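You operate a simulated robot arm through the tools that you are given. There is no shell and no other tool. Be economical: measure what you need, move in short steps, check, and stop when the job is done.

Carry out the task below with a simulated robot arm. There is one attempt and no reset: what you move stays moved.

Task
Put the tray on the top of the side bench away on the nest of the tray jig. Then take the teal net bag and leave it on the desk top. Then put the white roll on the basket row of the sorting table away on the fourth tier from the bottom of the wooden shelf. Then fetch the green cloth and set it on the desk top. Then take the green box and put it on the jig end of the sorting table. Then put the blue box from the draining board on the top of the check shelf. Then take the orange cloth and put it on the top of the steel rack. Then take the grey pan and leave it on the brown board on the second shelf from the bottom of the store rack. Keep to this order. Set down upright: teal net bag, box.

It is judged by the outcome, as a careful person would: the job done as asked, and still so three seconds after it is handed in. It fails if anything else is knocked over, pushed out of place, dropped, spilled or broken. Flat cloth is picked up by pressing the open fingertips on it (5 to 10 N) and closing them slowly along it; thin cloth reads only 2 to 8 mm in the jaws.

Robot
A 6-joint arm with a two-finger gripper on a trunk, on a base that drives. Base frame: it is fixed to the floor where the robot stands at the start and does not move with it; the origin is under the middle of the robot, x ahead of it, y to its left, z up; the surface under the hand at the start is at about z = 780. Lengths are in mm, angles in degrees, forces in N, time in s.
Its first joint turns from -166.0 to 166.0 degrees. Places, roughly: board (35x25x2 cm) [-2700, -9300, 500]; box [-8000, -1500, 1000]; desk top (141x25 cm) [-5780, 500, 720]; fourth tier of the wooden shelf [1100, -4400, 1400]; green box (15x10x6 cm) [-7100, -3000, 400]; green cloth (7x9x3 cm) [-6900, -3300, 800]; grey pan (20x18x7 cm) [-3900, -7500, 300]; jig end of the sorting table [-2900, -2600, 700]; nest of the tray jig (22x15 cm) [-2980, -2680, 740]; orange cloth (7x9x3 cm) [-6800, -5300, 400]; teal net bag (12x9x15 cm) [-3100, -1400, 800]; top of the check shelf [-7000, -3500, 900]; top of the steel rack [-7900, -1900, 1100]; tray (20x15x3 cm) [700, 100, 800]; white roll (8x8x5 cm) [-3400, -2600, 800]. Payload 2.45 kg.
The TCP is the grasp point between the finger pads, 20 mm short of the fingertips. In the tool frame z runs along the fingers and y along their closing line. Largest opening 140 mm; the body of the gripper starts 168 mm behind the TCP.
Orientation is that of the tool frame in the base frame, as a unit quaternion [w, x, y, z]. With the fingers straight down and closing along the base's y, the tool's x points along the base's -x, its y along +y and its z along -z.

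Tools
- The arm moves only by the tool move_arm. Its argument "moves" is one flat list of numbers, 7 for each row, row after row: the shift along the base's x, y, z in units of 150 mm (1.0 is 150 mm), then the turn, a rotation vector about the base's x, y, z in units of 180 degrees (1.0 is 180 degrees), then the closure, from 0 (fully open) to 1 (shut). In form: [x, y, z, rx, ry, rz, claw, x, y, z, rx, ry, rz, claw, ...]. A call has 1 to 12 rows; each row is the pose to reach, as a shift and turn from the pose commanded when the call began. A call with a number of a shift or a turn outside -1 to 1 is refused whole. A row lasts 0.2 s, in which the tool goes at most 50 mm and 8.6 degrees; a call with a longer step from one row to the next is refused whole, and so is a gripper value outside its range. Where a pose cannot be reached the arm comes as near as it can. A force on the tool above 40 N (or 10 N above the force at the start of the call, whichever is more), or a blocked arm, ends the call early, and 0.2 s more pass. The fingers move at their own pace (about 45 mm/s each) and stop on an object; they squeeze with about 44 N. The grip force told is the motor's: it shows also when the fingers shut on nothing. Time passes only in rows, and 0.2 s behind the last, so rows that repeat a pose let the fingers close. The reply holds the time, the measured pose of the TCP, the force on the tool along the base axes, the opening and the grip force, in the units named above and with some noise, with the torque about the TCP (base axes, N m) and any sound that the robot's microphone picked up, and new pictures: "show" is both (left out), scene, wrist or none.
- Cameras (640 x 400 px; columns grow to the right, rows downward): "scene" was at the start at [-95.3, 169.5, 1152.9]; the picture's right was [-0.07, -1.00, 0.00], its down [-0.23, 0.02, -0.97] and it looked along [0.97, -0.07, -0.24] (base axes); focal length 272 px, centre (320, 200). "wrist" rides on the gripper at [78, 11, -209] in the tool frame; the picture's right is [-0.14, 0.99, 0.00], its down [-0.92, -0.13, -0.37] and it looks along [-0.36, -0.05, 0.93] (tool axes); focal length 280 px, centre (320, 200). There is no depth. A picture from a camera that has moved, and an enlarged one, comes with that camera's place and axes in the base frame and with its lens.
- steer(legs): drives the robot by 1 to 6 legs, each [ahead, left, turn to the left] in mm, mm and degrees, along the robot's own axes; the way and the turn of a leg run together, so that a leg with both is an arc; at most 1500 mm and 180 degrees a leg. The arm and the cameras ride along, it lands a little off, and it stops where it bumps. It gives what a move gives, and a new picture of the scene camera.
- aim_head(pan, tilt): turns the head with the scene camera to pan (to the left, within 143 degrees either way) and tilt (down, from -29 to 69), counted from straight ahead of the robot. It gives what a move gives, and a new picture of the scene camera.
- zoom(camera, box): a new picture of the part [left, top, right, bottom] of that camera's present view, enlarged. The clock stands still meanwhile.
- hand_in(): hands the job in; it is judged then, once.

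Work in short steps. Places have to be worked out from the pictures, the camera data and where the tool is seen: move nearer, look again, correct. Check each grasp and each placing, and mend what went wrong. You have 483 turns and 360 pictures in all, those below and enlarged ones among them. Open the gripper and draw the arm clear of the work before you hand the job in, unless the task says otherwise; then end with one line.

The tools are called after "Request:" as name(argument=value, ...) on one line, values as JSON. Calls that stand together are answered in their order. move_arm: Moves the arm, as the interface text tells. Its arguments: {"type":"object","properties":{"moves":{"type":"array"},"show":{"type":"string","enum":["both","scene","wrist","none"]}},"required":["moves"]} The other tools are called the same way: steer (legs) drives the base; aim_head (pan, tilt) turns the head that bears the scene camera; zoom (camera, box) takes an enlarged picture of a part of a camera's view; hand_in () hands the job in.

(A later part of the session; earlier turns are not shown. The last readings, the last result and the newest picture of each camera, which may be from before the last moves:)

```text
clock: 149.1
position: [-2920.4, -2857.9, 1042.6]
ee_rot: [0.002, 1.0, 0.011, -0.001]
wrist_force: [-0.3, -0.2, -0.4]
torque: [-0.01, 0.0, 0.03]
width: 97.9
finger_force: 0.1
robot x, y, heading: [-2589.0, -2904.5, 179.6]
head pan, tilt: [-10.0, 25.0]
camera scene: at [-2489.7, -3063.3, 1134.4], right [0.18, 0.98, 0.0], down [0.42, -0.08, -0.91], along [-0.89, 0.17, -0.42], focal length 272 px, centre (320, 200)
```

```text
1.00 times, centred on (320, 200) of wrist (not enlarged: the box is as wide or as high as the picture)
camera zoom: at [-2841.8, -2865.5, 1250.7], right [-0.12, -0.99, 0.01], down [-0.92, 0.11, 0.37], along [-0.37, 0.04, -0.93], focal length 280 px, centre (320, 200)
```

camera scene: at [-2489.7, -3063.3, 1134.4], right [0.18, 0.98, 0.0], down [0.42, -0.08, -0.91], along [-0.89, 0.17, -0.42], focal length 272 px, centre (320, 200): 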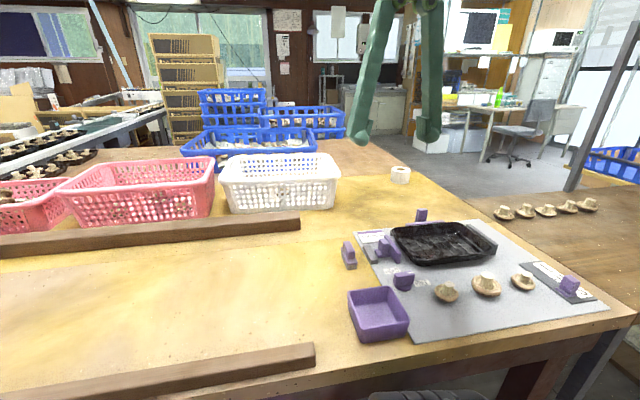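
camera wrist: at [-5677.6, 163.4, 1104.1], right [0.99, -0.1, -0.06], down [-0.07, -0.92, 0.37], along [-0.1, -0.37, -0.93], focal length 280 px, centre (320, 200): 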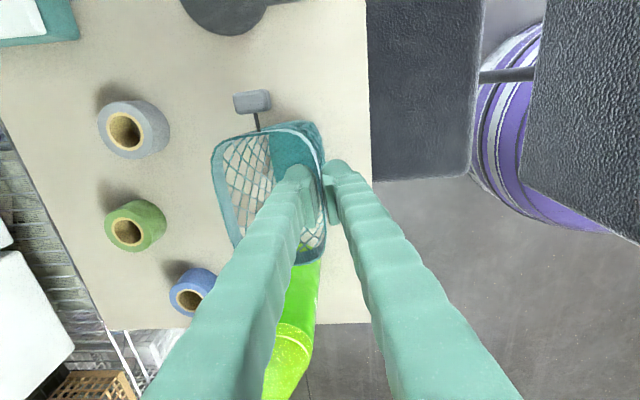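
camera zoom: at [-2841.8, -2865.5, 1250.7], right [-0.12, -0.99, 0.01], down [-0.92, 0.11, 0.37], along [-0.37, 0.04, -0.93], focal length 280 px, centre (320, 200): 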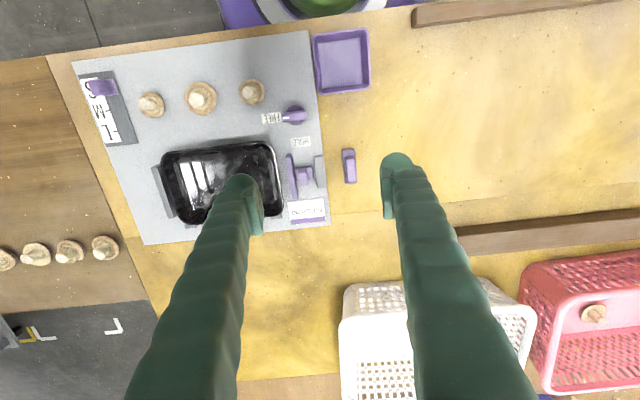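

I'll refine the roll's position with a zoom.

Request:
zoom(camera="scene", box=[340, 130, 460, 230])

```text
4.00 times, centred on (400, 180) of scene
camera zoom: at [-2489.7, -3063.3, 1134.4], right [0.18, 0.98, 0.0], down [0.42, -0.08, -0.91], along [-0.89, 0.17, -0.42], focal length 1090 px, centre (0, 280)
```

zoom: 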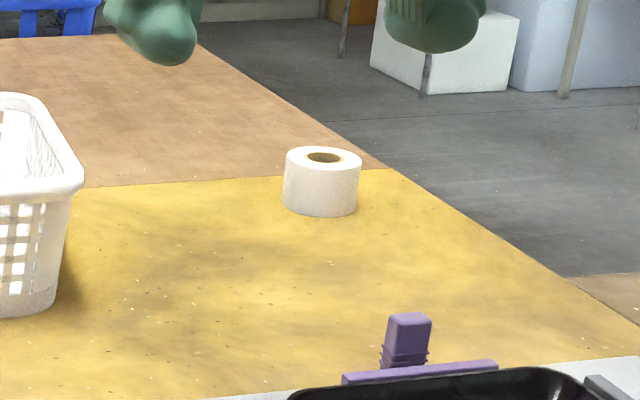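

The roll's centre is at about (-3459,-2547), its top at z≈786 and its diameter 80. I'll pick it with the tool pitched 45° forward, so it can be set upright inside the shelf later. First I yaw and tilt while approaching.

Request:
move_arm(moves=[-0.2, 0.12, 0, 0, 0, -0.025, 0.15, -0.4, 0.24, 0, 0, 0, -0.05, 0.15, -0.6, 0.36, 0, 0, 0, -0.075, 0.15, -0.8, 0.48, 0, 0, 0, -0.1, 0.15, -1, 0.6, 0, 0, 0, -0.123, 0.15], show="none")

Request:
move_arm(moves=[-0.17, 0.1, 0, 0.016, 0.039, 0, 0.15, -0.34, 0.2, 0, 0.032, 0.078, 0, 0.15, -0.5, 0.3, 0, 0.048, 0.117, 0, 0.15, -0.67, 0.4, -0.1, 0.064, 0.156, 0, 0.15, -0.84, 0.5, -0.2, 0.08, 0.195, 0, 0.15, -1, 0.6, -0.3, 0.094, 0.232, 0, 0.15])

```text
clock: 150.2
position: [-3073.3, -2768.5, 1040.5]
ee_rot: [0.002, 0.983, -0.183, -0.001]
wrist_force: [-0.3, 0.2, 0.3]
torque: [0.04, 0.05, 0.0]
width: 118.8
finger_force: 0.0
robot x, y, heading: [-2588.8, -2902.5, 179.4]
head pan, tilt: [-10.0, 25.0]
```

```text
clock: 151.7
position: [-3221.8, -2676.7, 1005.7]
ee_rot: [-0.074, 0.907, -0.166, -0.38]
wrist_force: [5.8, -2.5, 5.4]
torque: [0.09, 0.12, -0.01]
width: 119.4
finger_force: 0.1
robot x, y, heading: [-2586.5, -2906.4, 179.5]
head pan, tilt: [-10.0, 25.0]
camera scene: at [-2485.7, -3085.3, 1132.0], right [-0.04, 1.0, 0.0], down [0.43, 0.02, -0.9], along [-0.9, -0.04, -0.43], focal length 272 px, centre (320, 200)
camera wrist: at [-3035.7, -2761.1, 1095.1], right [-0.44, -0.89, 0.09], down [-0.31, 0.25, 0.92], along [-0.84, 0.38, -0.39], focal length 280 px, centre (320, 200)
```

scene: 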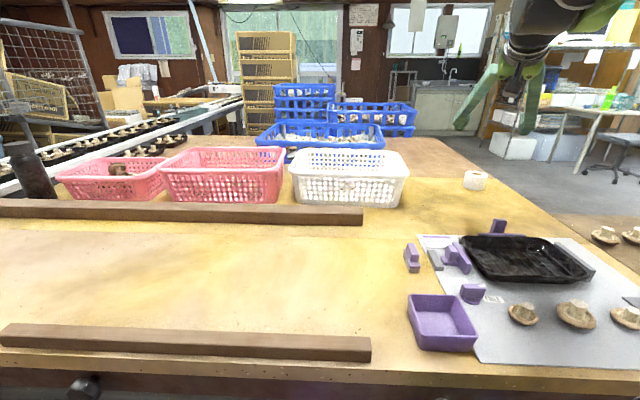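
wrist: 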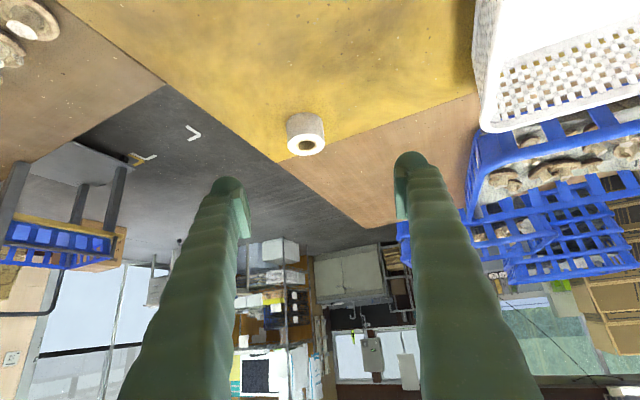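

The roll is centred ahead of the fingers. The elbow seems to have nudged the head a little, so I'll watch the forces while moving to the pre-grasp point.

Request:
move_arm(moves=[-0.16, 0.1, -0.17, 0, 0, 0, 0.1, -0.33, 0.2, -0.33, 0, 0, 0, 0.1, -0.49, 0.3, -0.5, 0, 0, 0, 0.1, -0.65, 0.4, -0.67, 0, 0, 0, 0.1, -0.82, 0.5, -0.83, 0, 0, 0, 0.1, -0.98, 0.607, -1, 0, 0, 0, 0.1])

```text
clock: 153.1
position: [-3365.4, -2585.9, 850.8]
ee_rot: [-0.074, 0.908, -0.167, -0.377]
wrist_force: [0.7, -0.2, 0.6]
torque: [0.03, 0.02, 0.02]
width: 126.0
finger_force: 0.1
robot x, y, heading: [-2591.2, -2898.9, 179.4]
head pan, tilt: [-10.0, 25.0]
camera scene: at [-2489.7, -3063.3, 1134.4], right [0.18, 0.98, 0.0], down [0.42, -0.08, -0.91], along [-0.89, 0.17, -0.42], focal length 272 px, centre (320, 200)
camera wrist: at [-3180.7, -2670.0, 942.2], right [-0.45, -0.89, 0.09], down [-0.32, 0.25, 0.91], along [-0.84, 0.38, -0.4], focal length 280 px, centre (320, 200)
```

scene: 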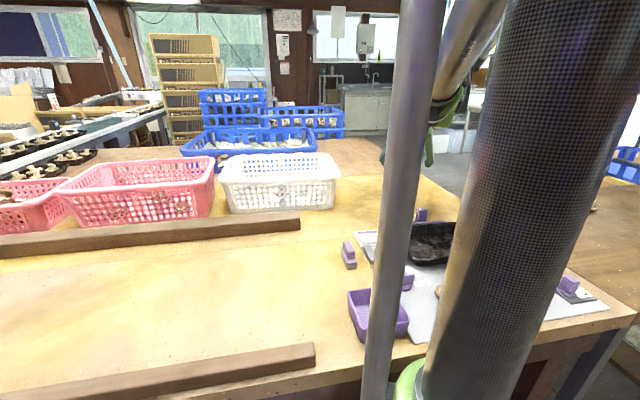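
wrist: 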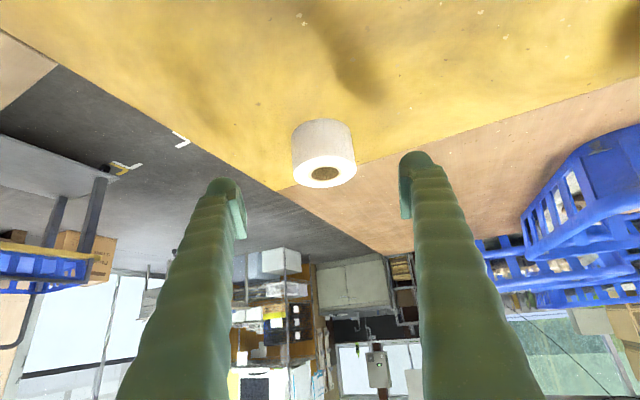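

Request:
move_arm(moves=[-0.15, 0.05, -0.15, 0, 0, 0, 0.1, -0.3, 0.1, -0.3, 0, 0, 0, 0.1, -0.45, 0.15, -0.43, 0, 0, 0, 0.1, -0.533, 0.173, -0.51, 0, 0, 0, 0.1, -0.533, 0.173, -0.51, 0, 0, 0, 0.1], show="wrist")

```text
clock: 154.2
position: [-3444.7, -2559.2, 770.0]
ee_rot: [-0.074, 0.908, -0.166, -0.376]
wrist_force: [0.0, 0.3, 0.2]
torque: [0.01, -0.06, -0.01]
width: 125.9
finger_force: 0.1
robot x, y, heading: [-2586.3, -2904.4, 179.4]
head pan, tilt: [-10.0, 25.0]
camera wrist: at [-3259.3, -2643.7, 861.6], right [-0.45, -0.89, 0.09], down [-0.32, 0.25, 0.91], along [-0.84, 0.38, -0.4], focal length 280 px, centre (320, 200)
```

wrist: 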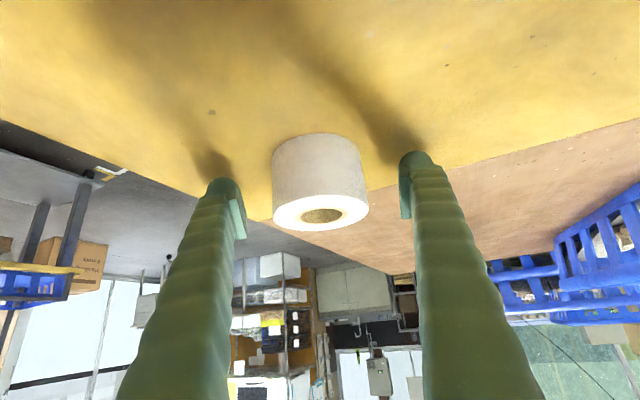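

Roll is between the fingers and centred; I'll close on it.

Request:
move_arm(moves=[0, 0, 0.02, 0, 0, 0, 0.3, 0, 0, 0.02, 0, 0, 0, 0.6, 0, 0, 0.02, 0, 0, 0, 0.8, 0, 0, 0.02, 0, 0, 0, 0.8, 0, 0, 0.02, 0, 0, 0, 0.8], show="wrist")

```text
clock: 155.4
position: [-3445.1, -2560.9, 772.9]
ee_rot: [-0.073, 0.909, -0.166, -0.376]
wrist_force: [-0.8, 0.8, 1.7]
torque: [-0.04, 0.07, -0.04]
width: 74.1
finger_force: 39.8
robot x, y, heading: [-2588.5, -2903.8, 179.4]
head pan, tilt: [-10.0, 25.0]
camera wrist: at [-3259.6, -2643.6, 865.4], right [-0.45, -0.89, 0.09], down [-0.32, 0.25, 0.91], along [-0.84, 0.38, -0.4], focal length 280 px, centre (320, 200)
```

wrist: 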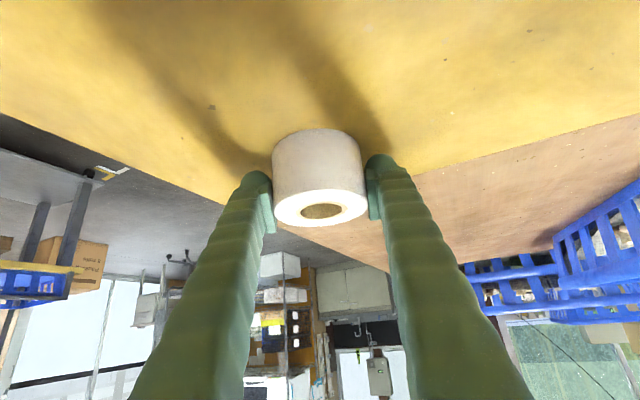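

The roll is held at 74 mm. I'll lift straight up and back the base away with the arm still extended.

Request:
move_arm(moves=[0, 0, 0.1, 0, 0, 0, 0.8, 0, 0, 0.3, 0, 0, 0, 0.8, 0, 0, 0.6, 0, 0, 0, 0.8, 0.1, -0.05, 0.85, 0, 0, 0, 0.8, 0.1, -0.05, 1, 0, 0, 0, 0.8], show="wrist")

Request:
steer(legs=[[-500, 0, 0], [-400, 0, 0]])

```text
clock: 156.7
position: [-3431.6, -2568.7, 926.8]
ee_rot: [-0.073, 0.909, -0.166, -0.376]
wrist_force: [-0.4, -0.3, 0.4]
torque: [-0.01, 0.03, -0.01]
width: 73.5
finger_force: 44.0
robot x, y, heading: [-2587.9, -2902.3, 179.3]
head pan, tilt: [-10.0, 25.0]
camera wrist: at [-3247.1, -2652.1, 1018.0], right [-0.45, -0.89, 0.09], down [-0.32, 0.25, 0.91], along [-0.84, 0.38, -0.4], focal length 280 px, centre (320, 200)
```

wrist: 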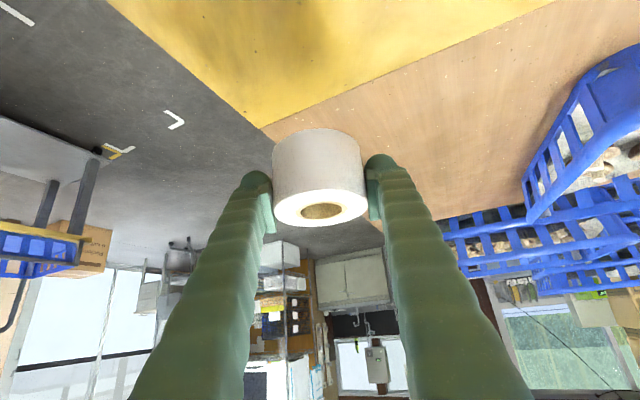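

```text
clock: 161.7
position: [-2531.0, -2581.8, 927.1]
ee_rot: [-0.073, 0.909, -0.164, -0.376]
wrist_force: [-0.5, 0.3, -1.0]
torque: [-0.04, 0.01, -0.02]
width: 73.8
finger_force: 44.0
robot x, y, heading: [-1682.1, -2907.9, 179.8]
head pan, tilt: [-10.0, 25.0]
camera scene: at [-1585.3, -3070.1, 1134.4], right [0.18, 0.98, 0.0], down [0.42, -0.08, -0.91], along [-0.89, 0.16, -0.42], focal length 272 px, centre (320, 200)
```

scene: 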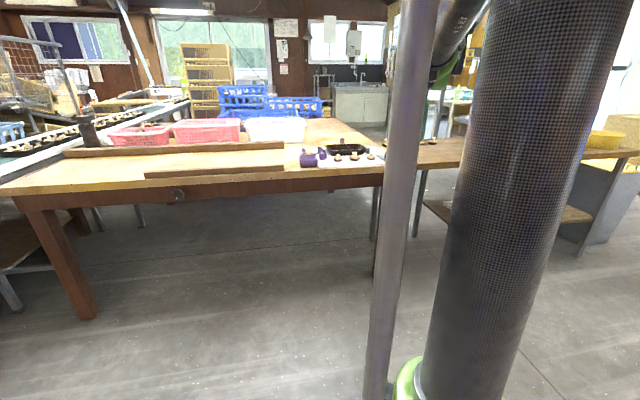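

Next, the wooden shelf near (1100,-4400), facing -x. I'll turn around in the open floor and drive toward it.

Request:
steer(legs=[[-300, 0, 0], [0, 0, -180], [700, -1000, 0]])

Request:
aim_head(pan=-15, tilt=0)

```text
clock: 176.7
position: [179.4, -4205.5, 925.6]
ee_rot: [0.377, 0.157, 0.91, -0.071]
wrist_force: [0.0, -0.2, -0.8]
torque: [0.03, 0.0, 0.0]
width: 72.9
finger_force: 44.6
robot x, y, heading: [-672.3, -3887.1, 0.6]
head pan, tilt: [-10.0, 25.0]
camera scene: at [-771.5, -3730.3, 1134.4], right [-0.16, -0.99, 0.0], down [-0.42, 0.07, -0.91], along [0.89, -0.15, -0.42], focal length 272 px, centre (320, 200)
```

scene: 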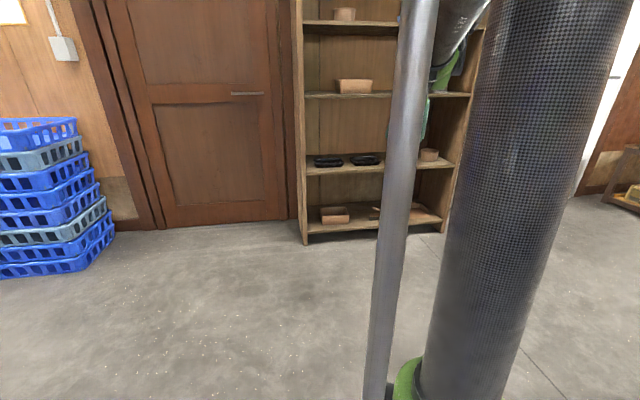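

```text
clock: 177.6
position: [178.7, -4206.0, 927.3]
ee_rot: [0.377, 0.157, 0.91, -0.07]
wrist_force: [-0.1, -0.3, -1.2]
torque: [-0.03, 0.02, 0.0]
width: 72.8
finger_force: 43.7
robot x, y, heading: [-670.7, -3889.5, 0.6]
head pan, tilt: [-15.0, 0.0]
camera scene: at [-775.2, -3737.6, 1174.7], right [-0.25, -0.97, 0.0], down [0.0, 0.0, -1.0], along [0.97, -0.25, 0.0], focal length 272 px, centre (320, 200)
```

scene: 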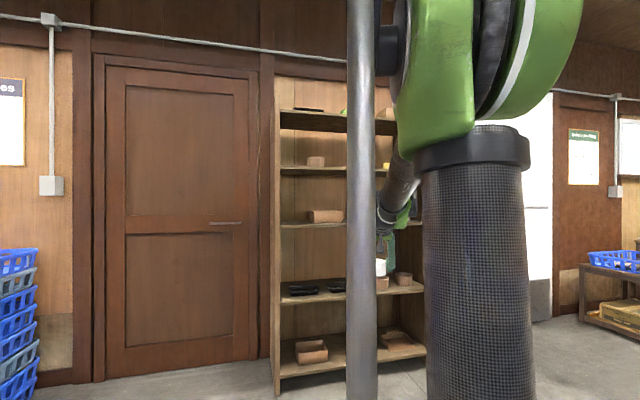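

The shelf front is x≈880, spanning y -3900…-4976, and the fourth tier is near z 1350–1400. I'll raise the arm here, drawing in slightly.

Request:
move_arm(moves=[0, 0, 0.25, 0, 0, 0, 0.8, -0.1, 0.04, 0.5, 0, 0, 0, 0.8, -0.2, 0.08, 0.75, 0, 0, 0, 0.8, -0.3, 0.12, 1, 0, 0, 0, 0.8], show="none")

Request:
move_arm(moves=[-0.1, 0.04, 0.25, 0, 0, 0, 0.8, -0.2, 0.08, 0.5, 0, 0, 0, 0.8, -0.3, 0.12, 0.75, 0, 0, 0, 0.8, -0.4, 0.16, 1, 0, 0, 0, 0.8], show="none")

Request:
move_arm(moves=[-0.1, 0.04, 0.25, 0, 0, 0, 0.8, -0.2, 0.08, 0.5, 0, 0, 0, 0.8, -0.3, 0.12, 0.75, 0, 0, 0, 0.8, -0.3, 0.12, 1, 0, 0, 0, 0.8])

```text
clock: 178.6
position: [135.3, -4185.2, 1077.4]
ee_rot: [0.377, 0.157, 0.91, -0.07]
wrist_force: [0.2, -0.1, -1.0]
torque: [-0.03, 0.02, 0.03]
width: 73.0
finger_force: 44.1
robot x, y, heading: [-673.2, -3886.2, 0.6]
head pan, tilt: [-15.0, 0.0]
```

```text
clock: 179.6
position: [75.6, -4162.3, 1225.7]
ee_rot: [0.377, 0.157, 0.91, -0.07]
wrist_force: [1.3, -0.6, -0.7]
torque: [0.02, -0.02, -0.03]
width: 73.0
finger_force: 44.1
robot x, y, heading: [-675.2, -3889.8, 0.4]
head pan, tilt: [-15.0, 0.0]
```

```text
clock: 180.6
position: [29.5, -4143.8, 1375.5]
ee_rot: [0.377, 0.157, 0.91, -0.069]
wrist_force: [-0.8, 0.2, -1.7]
torque: [0.01, 0.02, 0.0]
width: 72.8
finger_force: 43.9
robot x, y, heading: [-673.2, -3891.0, 0.5]
head pan, tilt: [-15.0, 0.0]
camera scene: at [-775.4, -3737.6, 1174.8], right [-0.25, -0.97, 0.0], down [0.0, 0.0, -1.0], along [0.97, -0.25, 0.0], focal length 272 px, centre (320, 200)
camera wrist: at [-158.3, -4065.1, 1466.6], right [0.43, 0.9, 0.09], down [0.33, -0.24, 0.91], along [0.84, -0.36, -0.4], focal length 280 px, centre (320, 200)
```

scene: 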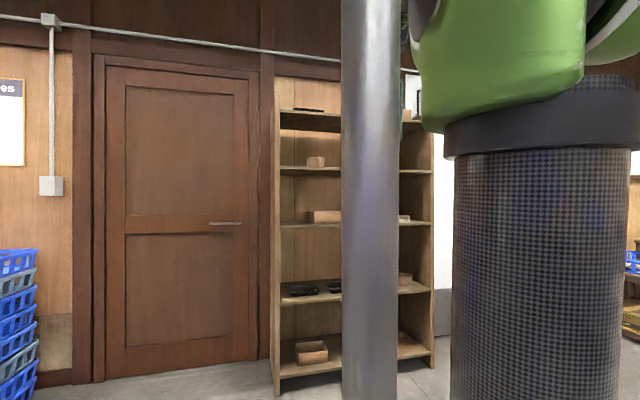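
wrist: 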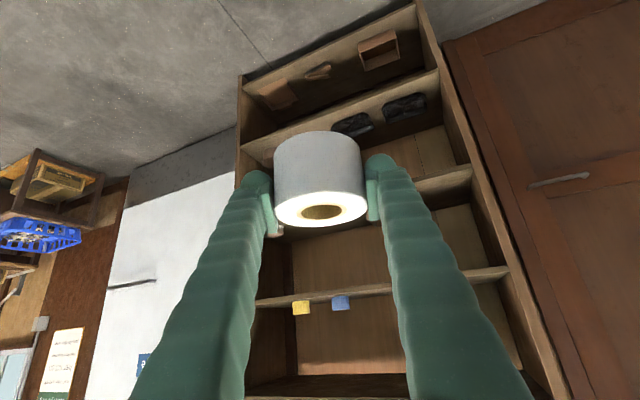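

Request:
zoom(camera="scene", box=[260, 90, 440, 240])

Request:
zoom(camera="wrist", box=[230, 150, 550, 400])

```text
2.67 times, centred on (350, 165) of scene
camera zoom: at [-775.4, -3737.6, 1174.8], right [-0.25, -0.97, 0.0], down [0.0, 0.0, -1.0], along [0.97, -0.25, 0.0], focal length 726 px, centre (240, 293)
```

zoom: 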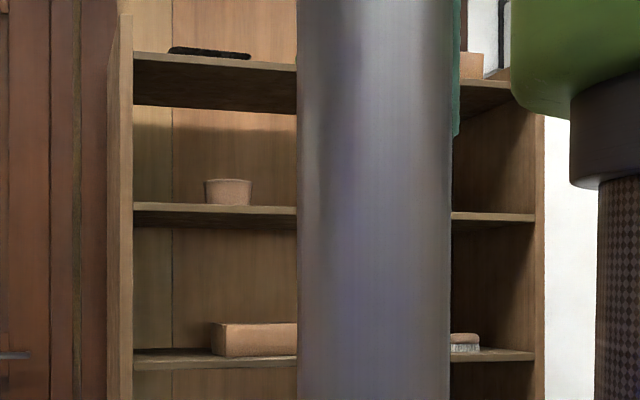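

```text
1.60 times, centred on (390, 275) of wrist
camera zoom: at [-158.3, -4065.1, 1466.6], right [0.43, 0.9, 0.09], down [0.33, -0.24, 0.91], along [0.84, -0.36, -0.4], focal length 449 px, centre (208, 80)
```

zoom: 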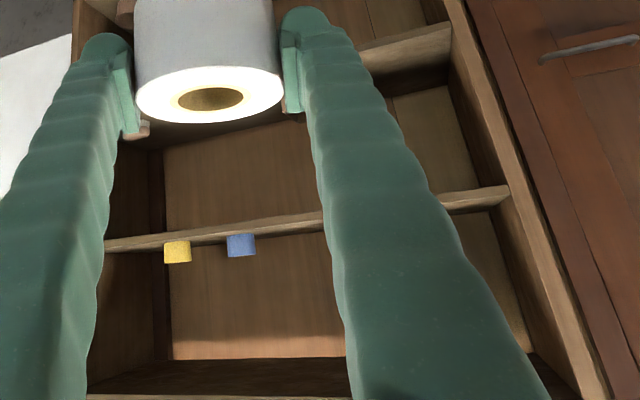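

The fourth tier's top surface is z≈1380, with a cup at y≈-4120 and small blocks at about y -4465 and -4630, so y≈-4300 is free. I'll raise to 1480 and drive up to the shelf.

Request:
move_arm(moves=[0, 0, 0.25, 0, 0, 0, 0.8, 0, 0, 0.5, 0, 0, 0, 0.8, 0, 0, 0.7, 0, 0, 0, 0.8], show="none")

Request:
steer(legs=[[800, -156, -0.5]])

Request:
zoom(camera="wrist", box=[0, 0, 640, 400])

```text
clock: 181.4
position: [32.9, -4146.2, 1480.1]
ee_rot: [0.377, 0.157, 0.91, -0.07]
wrist_force: [-0.4, -0.4, -0.5]
torque: [-0.02, 0.0, 0.0]
width: 73.1
finger_force: 44.0
robot x, y, heading: [-672.8, -3887.8, 0.9]
head pan, tilt: [-15.0, 0.0]
```

```text
clock: 185.7
position: [823.9, -4318.9, 1479.5]
ee_rot: [0.376, 0.168, 0.908, -0.074]
wrist_force: [0.3, 0.2, -0.4]
torque: [0.02, -0.02, -0.03]
width: 72.8
finger_force: 43.7
robot x, y, heading: [126.2, -4045.0, -0.6]
head pan, tilt: [-15.0, 0.0]
camera scene: at [25.3, -3889.9, 1174.8], right [-0.27, -0.96, 0.0], down [0.0, 0.0, -1.0], along [0.96, -0.27, 0.0], focal length 272 px, centre (320, 200)
```

scene: 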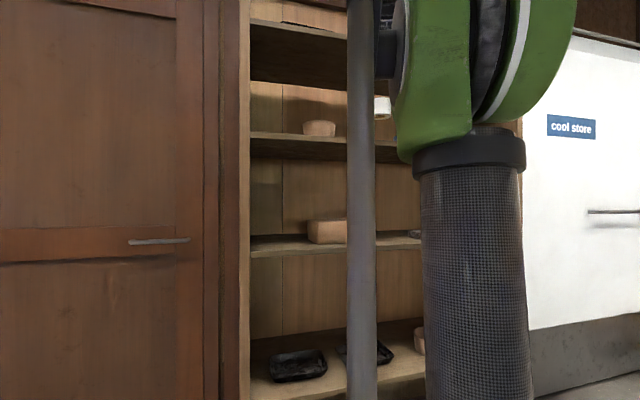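

```text
1.00 times, centred on (320, 200) of wrist (not enlarged: the box is as wide or as high as the picture)
camera zoom: at [637.6, -4233.8, 1570.8], right [0.45, 0.89, 0.09], down [0.32, -0.25, 0.91], along [0.83, -0.38, -0.4], focal length 280 px, centre (320, 200)
```

zoom: 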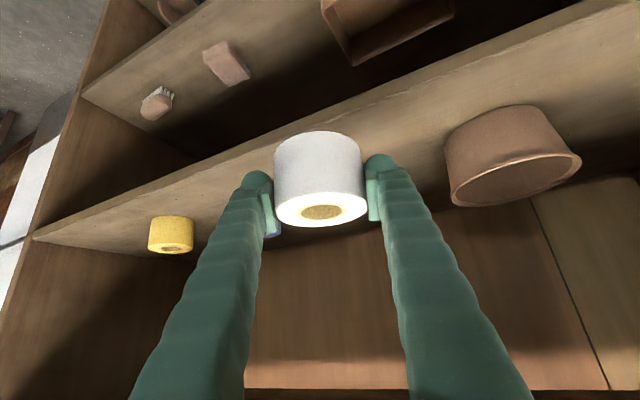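

The tier's surface is z≈1370 by this view, and there's clear room between cup and blue block. I'll drive 140 mm ahead to bring the roll over the tier.

Request:
steer(legs=[[140, 0, 0]])

Request:
zoom(camera="wrist", box=[0, 0, 640, 400])

```text
clock: 187.1
position: [959.9, -4320.0, 1478.8]
ee_rot: [0.376, 0.167, 0.908, -0.074]
wrist_force: [1.3, -0.1, -1.0]
torque: [-0.02, -0.03, 0.03]
width: 72.8
finger_force: 44.2
robot x, y, heading: [264.2, -4050.1, -0.7]
head pan, tilt: [-15.0, 0.0]
camera scene: at [163.1, -3891.8, 1174.8], right [-0.27, -0.96, 0.0], down [0.0, 0.0, -1.0], along [0.96, -0.27, 0.0], focal length 272 px, centre (320, 200)
```

scene: 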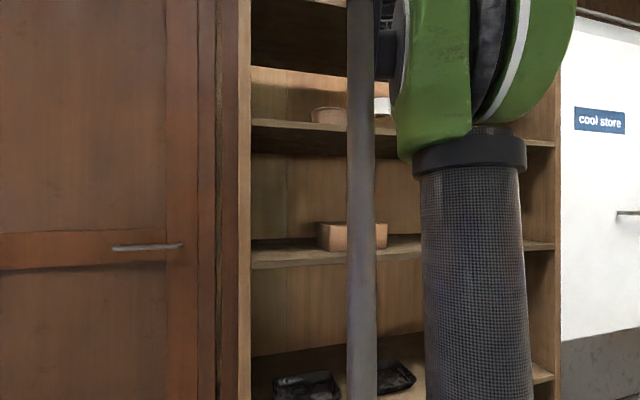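

```text
1.00 times, centred on (320, 200) of wrist (not enlarged: the box is as wide or as high as the picture)
camera zoom: at [775.8, -4235.2, 1570.8], right [0.45, 0.89, 0.09], down [0.32, -0.25, 0.91], along [0.83, -0.38, -0.4], focal length 280 px, centre (320, 200)
```

zoom: 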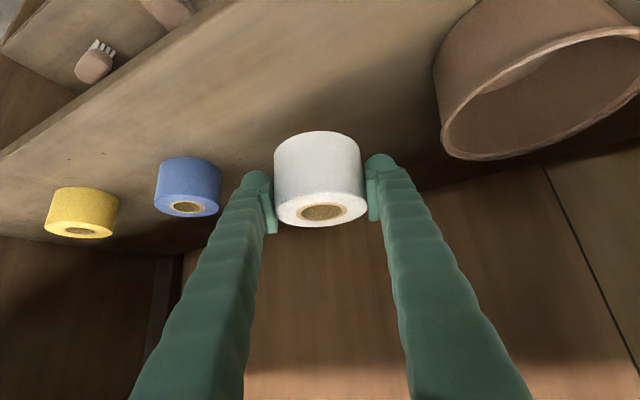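

I'll shift 20 mm deeper and lower toward the board, feeling for contact.

Request:
move_arm(moves=[0.1, 0, -0.1, 0, 0, 0, 0.8, 0.13, 0, -0.25, 0, 0, 0, 0.8, 0.13, 0, -0.35, 0, 0, 0, 0.8, 0.13, 0, -0.39, 0, 0, 0, 0.8, 0.13, 0, -0.42, 0, 0, 0, 0.8, 0.13, 0, -0.45, 0, 0, 0, 0.8, 0.13, 0, -0.48, 0, 0, 0, 0.8, 0.13, 0, -0.48, 0, 0, 0, 0.8], show="wrist")

```text
clock: 188.7
position: [979.5, -4319.0, 1408.7]
ee_rot: [0.377, 0.167, 0.908, -0.075]
wrist_force: [-1.2, 0.7, 19.8]
torque: [0.2, 0.36, 0.09]
width: 73.9
finger_force: 44.2
robot x, y, heading: [263.4, -4048.1, -0.6]
head pan, tilt: [-15.0, 0.0]
stopped in row 8: the force on the tool passed its limit at 40 N (the readings are from after the stop); the commanded pose is now the measured one
camera wrist: at [794.4, -4234.3, 1499.5], right [0.45, 0.89, 0.09], down [0.32, -0.25, 0.92], along [0.84, -0.38, -0.39], focal length 280 px, centre (320, 200)
```

wrist: 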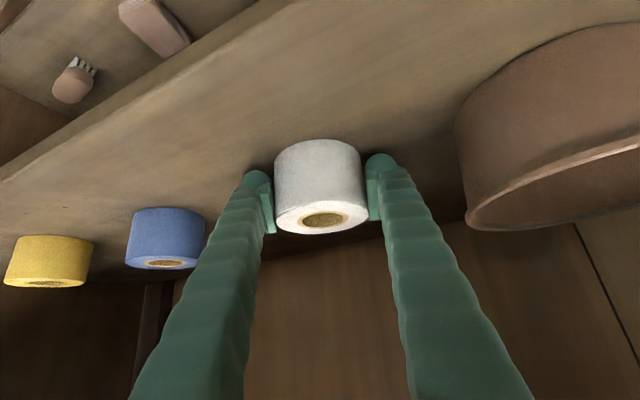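

Contact. I'll open and back off along the tool axis.

Request:
move_arm(moves=[0, 0, 0.01, 0, 0, 0, 0.8, 0, 0, 0.01, 0, 0, 0, 0.4, 0, 0, 0.01, 0, 0, 0, 0.3, 0, 0, 0.01, 0, 0, 0, 0.3, 0, 0, 0.01, 0, 0, 0, 0.3, -0.13, 0.05, 0.15, 0, 0, 0, 0.3, -0.26, 0.1, 0.3, 0, 0, 0, 0.3, -0.4, 0.16, 0.45, 0, 0, 0, 0.3, -0.53, 0.21, 0.6, 0, 0, 0, 0.3], show="wrist")

```text
clock: 190.7
position: [902.7, -4288.6, 1497.1]
ee_rot: [0.377, 0.167, 0.908, -0.074]
wrist_force: [0.0, 0.2, -0.6]
torque: [0.04, 0.04, 0.02]
width: 97.9
finger_force: 0.1
robot x, y, heading: [261.1, -4046.9, -0.7]
head pan, tilt: [-15.0, 0.0]
camera wrist: at [717.1, -4203.8, 1588.2], right [0.45, 0.89, 0.09], down [0.32, -0.25, 0.91], along [0.84, -0.38, -0.4], focal length 280 px, centre (320, 200)
```

wrist: 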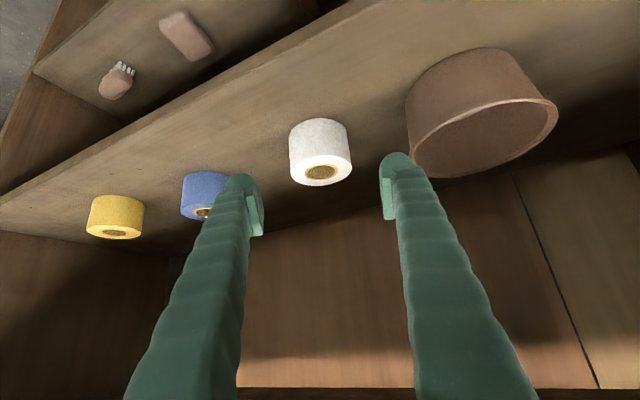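

The roll stands on the fourth tier beside the others. I'll back away, bring the arm to a tucked, tool-down pose, and head for the green cloth.

Request:
steer(legs=[[-600, 100, 0]])

Request:
move_arm(moves=[-0.1, 0.05, -0.2, 0.016, 0.039, 0, 0.3, -0.2, 0.1, -0.4, 0.032, 0.078, 0, 0.3, -0.3, 0.15, -0.6, 0.048, 0.117, 0, 0.3, -0.4, 0.2, -0.8, 0.064, 0.156, 0, 0.3, -0.4, 0.2, -0.9, 0.08, 0.195, 0, 0.3, -0.4, 0.2, -1, 0.092, 0.2325, 0, 0.3], show="none")

Request:
move_arm(moves=[-0.1, 0.2, -0.2, 0, 0, 0.04, 0.3, -0.2, 0.4, -0.4, 0, 0, 0.08, 0.3, -0.3, 0.6, -0.6, 0, 0, 0.1, 0.3, -0.4, 0.8, -0.8, 0, 0, 0.12, 0.3, -0.5, 1, -1, 0, 0, 0.12, 0.3], show="none")

Request:
move_arm(moves=[-0.2, 0.1, -0.2, 0, 0, 0, 0.3, -0.4, 0.2, -0.4, 0, 0, 0, 0.3, -0.6, 0.3, -0.6, 0, 0, 0, 0.3, -0.8, 0.4, -0.8, 0, 0, 0, 0.3, -0.8, 0.4, -1, 0, 0, 0, 0.3], show="none")

```text
clock: 194.2
position: [296.4, -4180.8, 1497.0]
ee_rot: [0.377, 0.165, 0.909, -0.073]
wrist_force: [-0.5, -0.3, -0.5]
torque: [-0.01, -0.01, 0.0]
width: 97.7
finger_force: 0.0
robot x, y, heading: [-345.2, -3938.2, -0.5]
head pan, tilt: [-15.0, 0.0]
camera scene: at [-444.5, -3787.9, 1174.8], right [-0.27, -0.96, 0.0], down [0.0, 0.0, -1.0], along [0.96, -0.27, 0.0], focal length 272 px, centre (320, 200)
```

scene: 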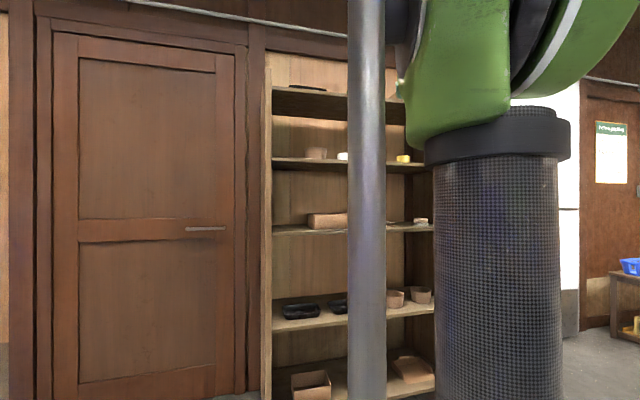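

```text
clock: 195.6
position: [234.8, -4150.4, 1346.7]
ee_rot: [0.001, 0.179, 0.984, 0.002]
wrist_force: [-0.7, 0.2, 0.3]
torque: [-0.01, -0.1, 0.0]
width: 98.0
finger_force: 0.1
robot x, y, heading: [-344.9, -3942.4, -0.7]
head pan, tilt: [-15.0, 0.0]
```

```text
clock: 196.8
position: [162.5, -4002.2, 1195.6]
ee_rot: [0.002, -0.009, 1.0, 0.002]
wrist_force: [-0.4, 0.6, 0.0]
torque: [-0.01, 0.03, -0.01]
width: 98.0
finger_force: 0.1
robot x, y, heading: [-345.5, -3939.9, -0.5]
head pan, tilt: [-15.0, 0.0]
```

```text
clock: 198.0
position: [40.9, -3941.4, 1044.9]
ee_rot: [0.001, -0.007, 1.0, 0.002]
wrist_force: [0.1, 0.3, 0.5]
torque: [-0.02, 0.0, -0.01]
width: 98.1
finger_force: 0.0
robot x, y, heading: [-344.9, -3941.6, -0.4]
head pan, tilt: [-15.0, 0.0]
```

Request:
steer(legs=[[0, 0, 180], [640, -1290, 0], [640, -1290, 0], [620, -1260, 0]])

```text
clock: 225.8
position: [-2819.1, -279.7, 1046.1]
ee_rot: [0.002, 0.997, 0.071, -0.002]
wrist_force: [0.7, 0.2, 0.0]
torque: [0.02, -0.02, 0.03]
width: 98.1
finger_force: 0.1
robot x, y, heading: [-2440.9, -228.9, -173.2]
head pan, tilt: [-15.0, 0.0]
camera scene: at [-2318.0, -369.8, 1174.8], right [0.14, 0.99, 0.0], down [0.0, 0.0, -1.0], along [-0.99, 0.14, 0.0], focal length 272 px, centre (320, 200)
```

scene: 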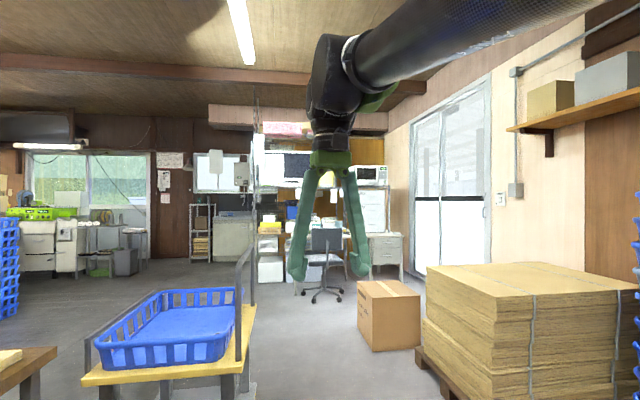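

Request:
steer(legs=[[0, 0, -6.8], [1100, -125, 0], [1150, 60, 0]])

Request:
aim_head(pan=60, tilt=12)

Request:
aim_head(pan=15, tilt=12)

```text
clock: 237.5
position: [-5085.2, -231.3, 1046.5]
ee_rot: [0.002, 0.999, 0.036, -0.002]
wrist_force: [-0.8, 0.1, -0.2]
torque: [-0.02, 0.02, 0.0]
width: 97.9
finger_force: 0.0
robot x, y, heading: [-4700.0, -205.8, -176.9]
head pan, tilt: [-15.0, 0.0]
camera scene: at [-4588.6, -355.8, 1174.8], right [0.21, 0.98, 0.0], down [0.0, 0.0, -1.0], along [-0.98, 0.21, 0.0], focal length 272 px, centre (320, 200)
```

scene: 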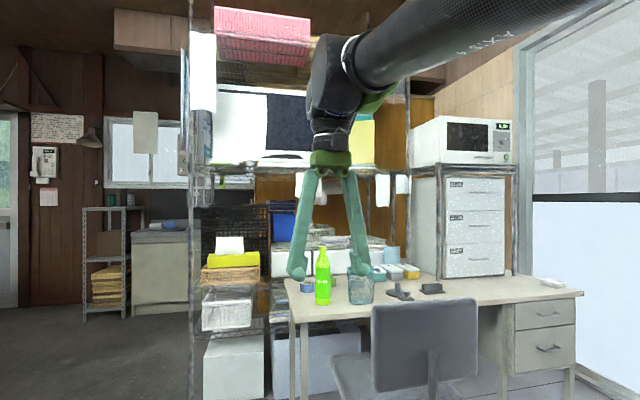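

```text
clock: 239.0
position: [-5084.2, -231.1, 1046.1]
ee_rot: [0.001, 0.999, 0.037, -0.002]
wrist_force: [-0.4, 1.3, 0.0]
torque: [0.01, 0.0, -0.01]
width: 98.0
finger_force: 0.1
robot x, y, heading: [-4699.4, -212.3, -177.0]
head pan, tilt: [60.0, 12.0]
camera scene: at [-4543.2, -457.6, 1155.5], right [-0.89, 0.46, 0.0], down [0.09, 0.18, -0.98], along [-0.45, -0.87, -0.21], focal length 272 px, centre (320, 200)
```

scene: 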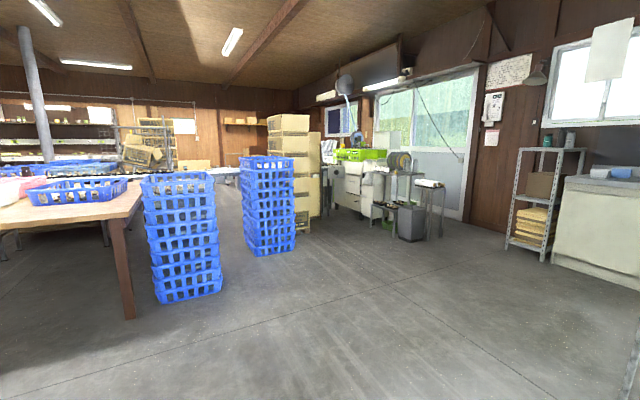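

```text
clock: 240.1
position: [-5084.7, -230.9, 1047.2]
ee_rot: [0.001, 0.999, 0.036, -0.001]
wrist_force: [0.5, -0.3, 0.4]
torque: [0.03, -0.03, 0.01]
width: 98.1
finger_force: 0.1
robot x, y, heading: [-4701.7, -210.9, -177.2]
head pan, tilt: [15.0, 12.0]
camera scene: at [-4589.3, -403.4, 1155.5], right [-0.31, 0.95, 0.0], down [0.2, 0.06, -0.98], along [-0.93, -0.3, -0.21], focal length 272 px, centre (320, 200)
```

scene: 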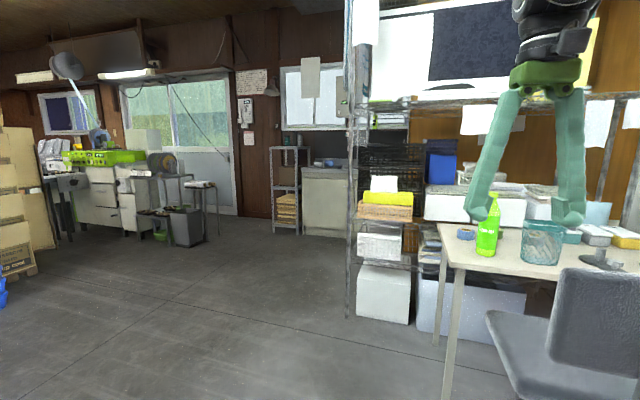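

The green cloth's bench is to the southwest near x≈-7000, and the floor between is open. I'll drive to about (-6150,-2300) and look.

Request:
steer(legs=[[0, 0, -3], [720, 1045, 0], [720, 1045, 0]])

Request:
aim_head(pan=35, tilt=15)

```text
clock: 252.8
position: [-6555.0, -2229.3, 1046.0]
ee_rot: [0.002, 1.0, -0.005, -0.001]
wrist_force: [0.9, 0.2, 0.5]
torque: [0.01, 0.0, 0.0]
width: 98.0
finger_force: 0.1
robot x, y, heading: [-6172.9, -2239.6, 178.4]
head pan, tilt: [15.0, 12.0]
camera scene: at [-6076.7, -2441.1, 1155.5], right [-0.23, 0.97, 0.0], down [0.2, 0.05, -0.98], along [-0.95, -0.22, -0.21], focal length 272 px, centre (320, 200)
```

scene: 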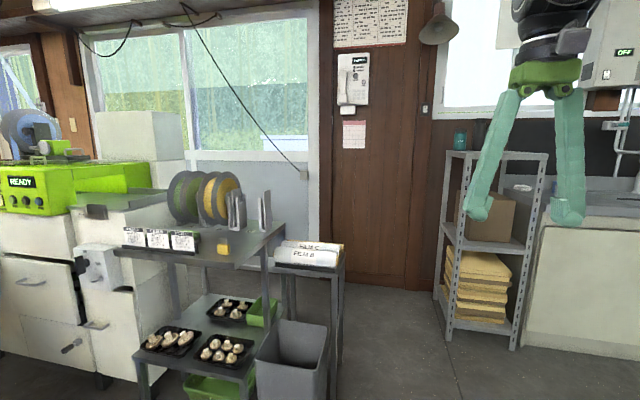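

```text
clock: 253.6
position: [-6555.9, -2229.9, 1046.5]
ee_rot: [0.002, 1.0, -0.005, -0.002]
wrist_force: [0.6, 0.6, -0.5]
torque: [0.01, 0.03, -0.03]
width: 98.0
finger_force: 0.1
robot x, y, heading: [-6171.6, -2233.7, 178.2]
head pan, tilt: [35.0, 15.0]
camera scene: at [-6064.2, -2470.9, 1150.6], right [-0.55, 0.84, 0.0], down [0.22, 0.14, -0.97], along [-0.81, -0.53, -0.26], focal length 272 px, centre (320, 200)
```

scene: 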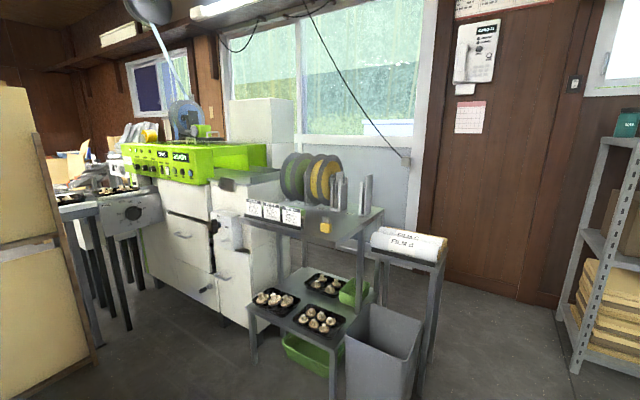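

Request:
zoom(camera="scene", box=[120, 120, 300, 250])

Request:
zoom(camera="scene", box=[230, 190, 460, 400])

```text
3.08 times, centred on (210, 185) of scene
camera zoom: at [-6064.2, -2470.9, 1150.6], right [-0.55, 0.84, 0.0], down [0.22, 0.14, -0.97], along [-0.81, -0.53, -0.26], focal length 838 px, centre (658, 246)
```

zoom: 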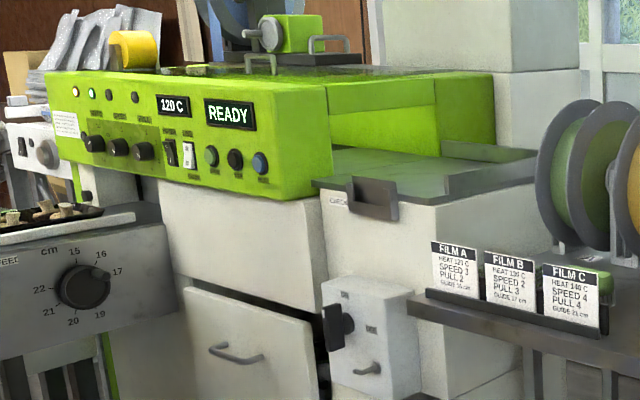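

```text
1.90 times, centred on (345, 295) of scene
camera zoom: at [-6064.2, -2470.9, 1150.6], right [-0.55, 0.84, 0.0], down [0.22, 0.14, -0.97], along [-0.81, -0.53, -0.26], focal length 519 px, centre (272, 19)
```

zoom: 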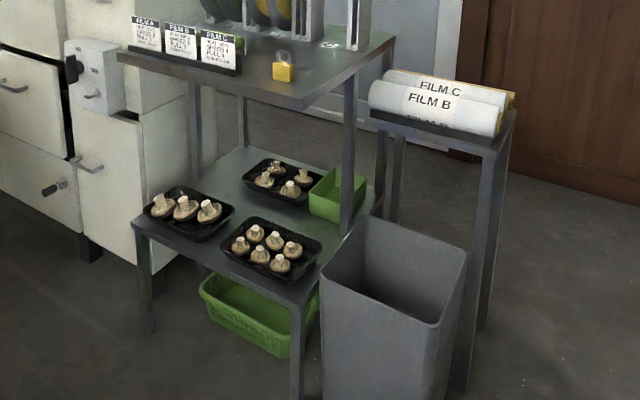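

The green cloth lies behind the FILM C card on the upper shelf of this unit, at about (-6980,-3185,800). I'll move to stand in front of it.

Request:
steer(legs=[[100, 780, 1.8]])

Request:
aim_head(pan=5, tilt=25)

Request:
zoom(camera="wrist", box=[0, 0, 640, 400])

```text
clock: 257.8
position: [-6667.3, -3006.7, 1046.1]
ee_rot: [0.001, 1.0, 0.008, -0.002]
wrist_force: [0.7, -0.2, -0.1]
torque: [-0.01, -0.03, -0.01]
width: 98.1
finger_force: 0.1
robot x, y, heading: [-6285.6, -3008.9, 179.7]
head pan, tilt: [35.0, 15.0]
camera scene: at [-6168.9, -3235.5, 1150.6], right [-0.57, 0.82, 0.0], down [0.21, 0.15, -0.97], along [-0.79, -0.55, -0.26], focal length 272 px, centre (320, 200)
```

scene: 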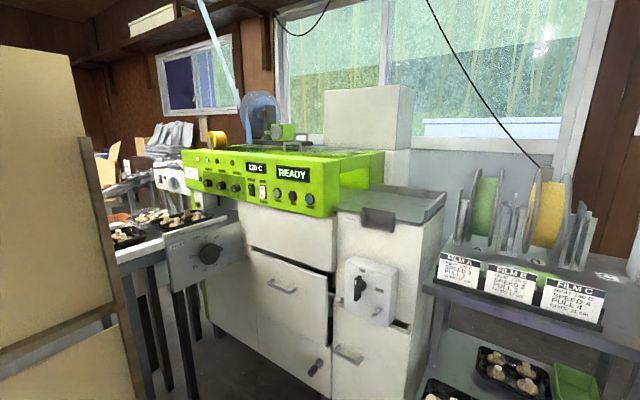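

```text
clock: 258.7
position: [-6668.6, -3007.5, 1046.6]
ee_rot: [0.002, 1.0, 0.009, -0.002]
wrist_force: [-0.3, 0.0, -0.1]
torque: [0.0, 0.0, 0.0]
width: 98.0
finger_force: 0.1
robot x, y, heading: [-6281.0, -3003.6, 179.6]
head pan, tilt: [5.0, 25.0]
camera scene: at [-6183.9, -3189.9, 1134.4], right [-0.08, 1.0, 0.0], down [0.42, 0.04, -0.91], along [-0.9, -0.08, -0.42], focal length 272 px, centre (320, 200)
```

scene: 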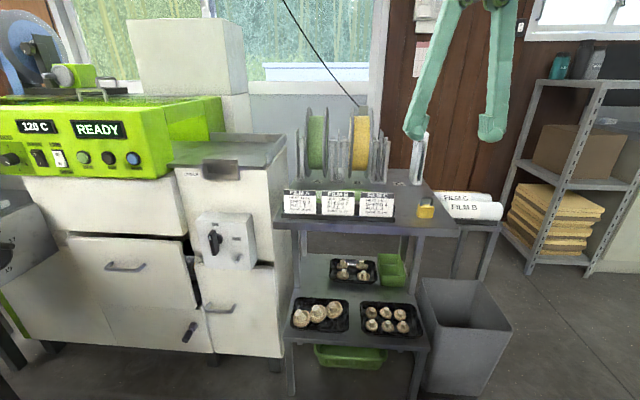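

```text
1.00 times, centred on (320, 200) of wrist (not enlarged: the box is as wide or as high as the picture)
camera zoom: at [-6588.2, -3015.9, 1254.4], right [-0.12, -0.99, 0.0], down [-0.92, 0.11, 0.37], along [-0.37, 0.04, -0.93], focal length 280 px, centre (320, 200)
```

zoom: 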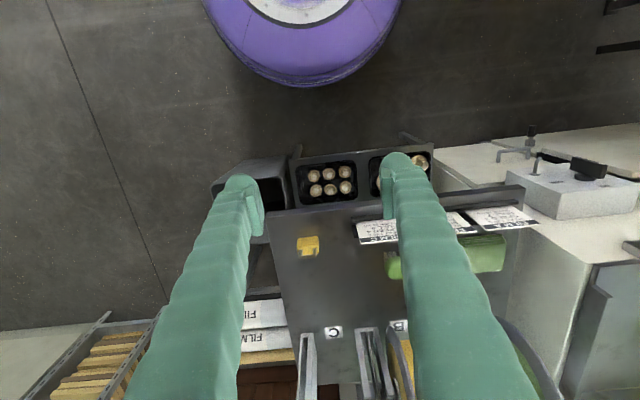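

The hand hides it; I'll shift the hand aside and look straight at the cloth.

Request:
move_arm(moves=[0, 0.3, 0, 0, 0, 0, 0.3, 0, 0.6, 0, 0, 0, 0, 0.3, 0, 0.9, 0, 0, 0, 0, 0.3, 0, 1, 0, 0, 0, 0, 0.3], show="wrist")

Request:
zoom(camera="scene", box=[270, 90, 450, 240])

```text
clock: 259.7
position: [-6673.8, -2856.0, 1048.5]
ee_rot: [0.002, 1.0, 0.01, -0.001]
wrist_force: [-0.1, 0.5, 0.0]
torque: [0.0, 0.03, 0.0]
width: 98.0
finger_force: 0.1
robot x, y, heading: [-6281.3, -3005.3, 179.8]
head pan, tilt: [5.0, 25.0]
camera wrist: at [-6594.8, -2863.8, 1257.3], right [-0.12, -0.99, 0.0], down [-0.92, 0.11, 0.37], along [-0.37, 0.04, -0.93], focal length 280 px, centre (320, 200)
```

wrist: 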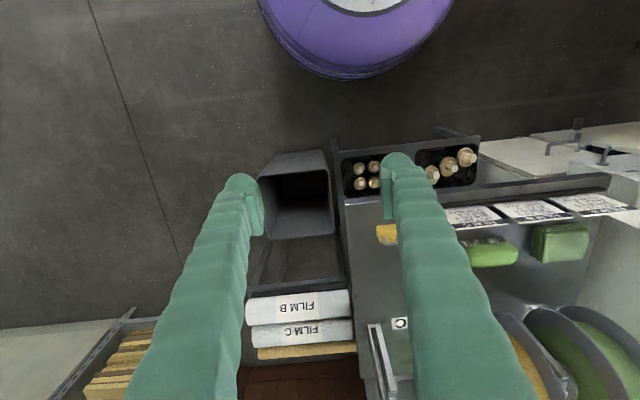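

```text
2.67 times, centred on (360, 165) of scene
camera zoom: at [-6159.4, -3244.9, 1133.7], right [-0.68, 0.73, 0.0], down [0.31, 0.29, -0.9], along [-0.66, -0.62, -0.43], focal length 726 px, centre (213, 293)
```

zoom: 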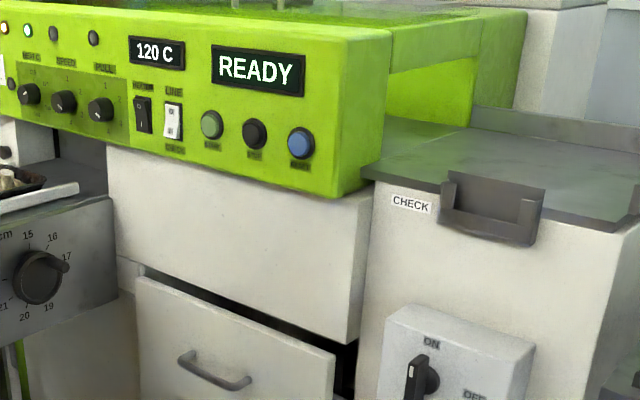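

Request:
zoom(camera="wrist", box=[420, 180, 640, 320])

```text
2.86 times, centred on (530, 250) of wrist
camera zoom: at [-6594.8, -2863.8, 1257.3], right [-0.12, -0.99, 0.0], down [-0.92, 0.11, 0.37], along [-0.37, 0.04, -0.93], focal length 801 px, centre (-280, 57)
```

zoom: 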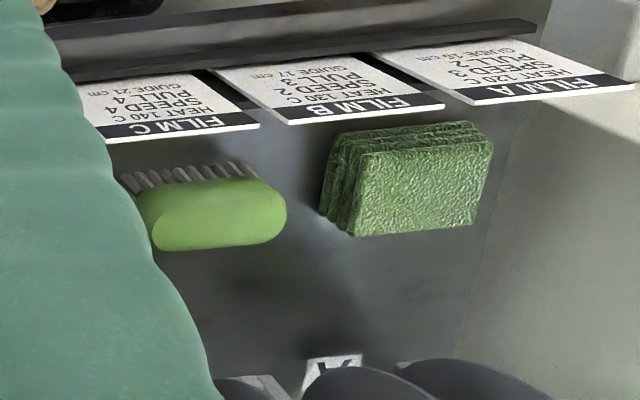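

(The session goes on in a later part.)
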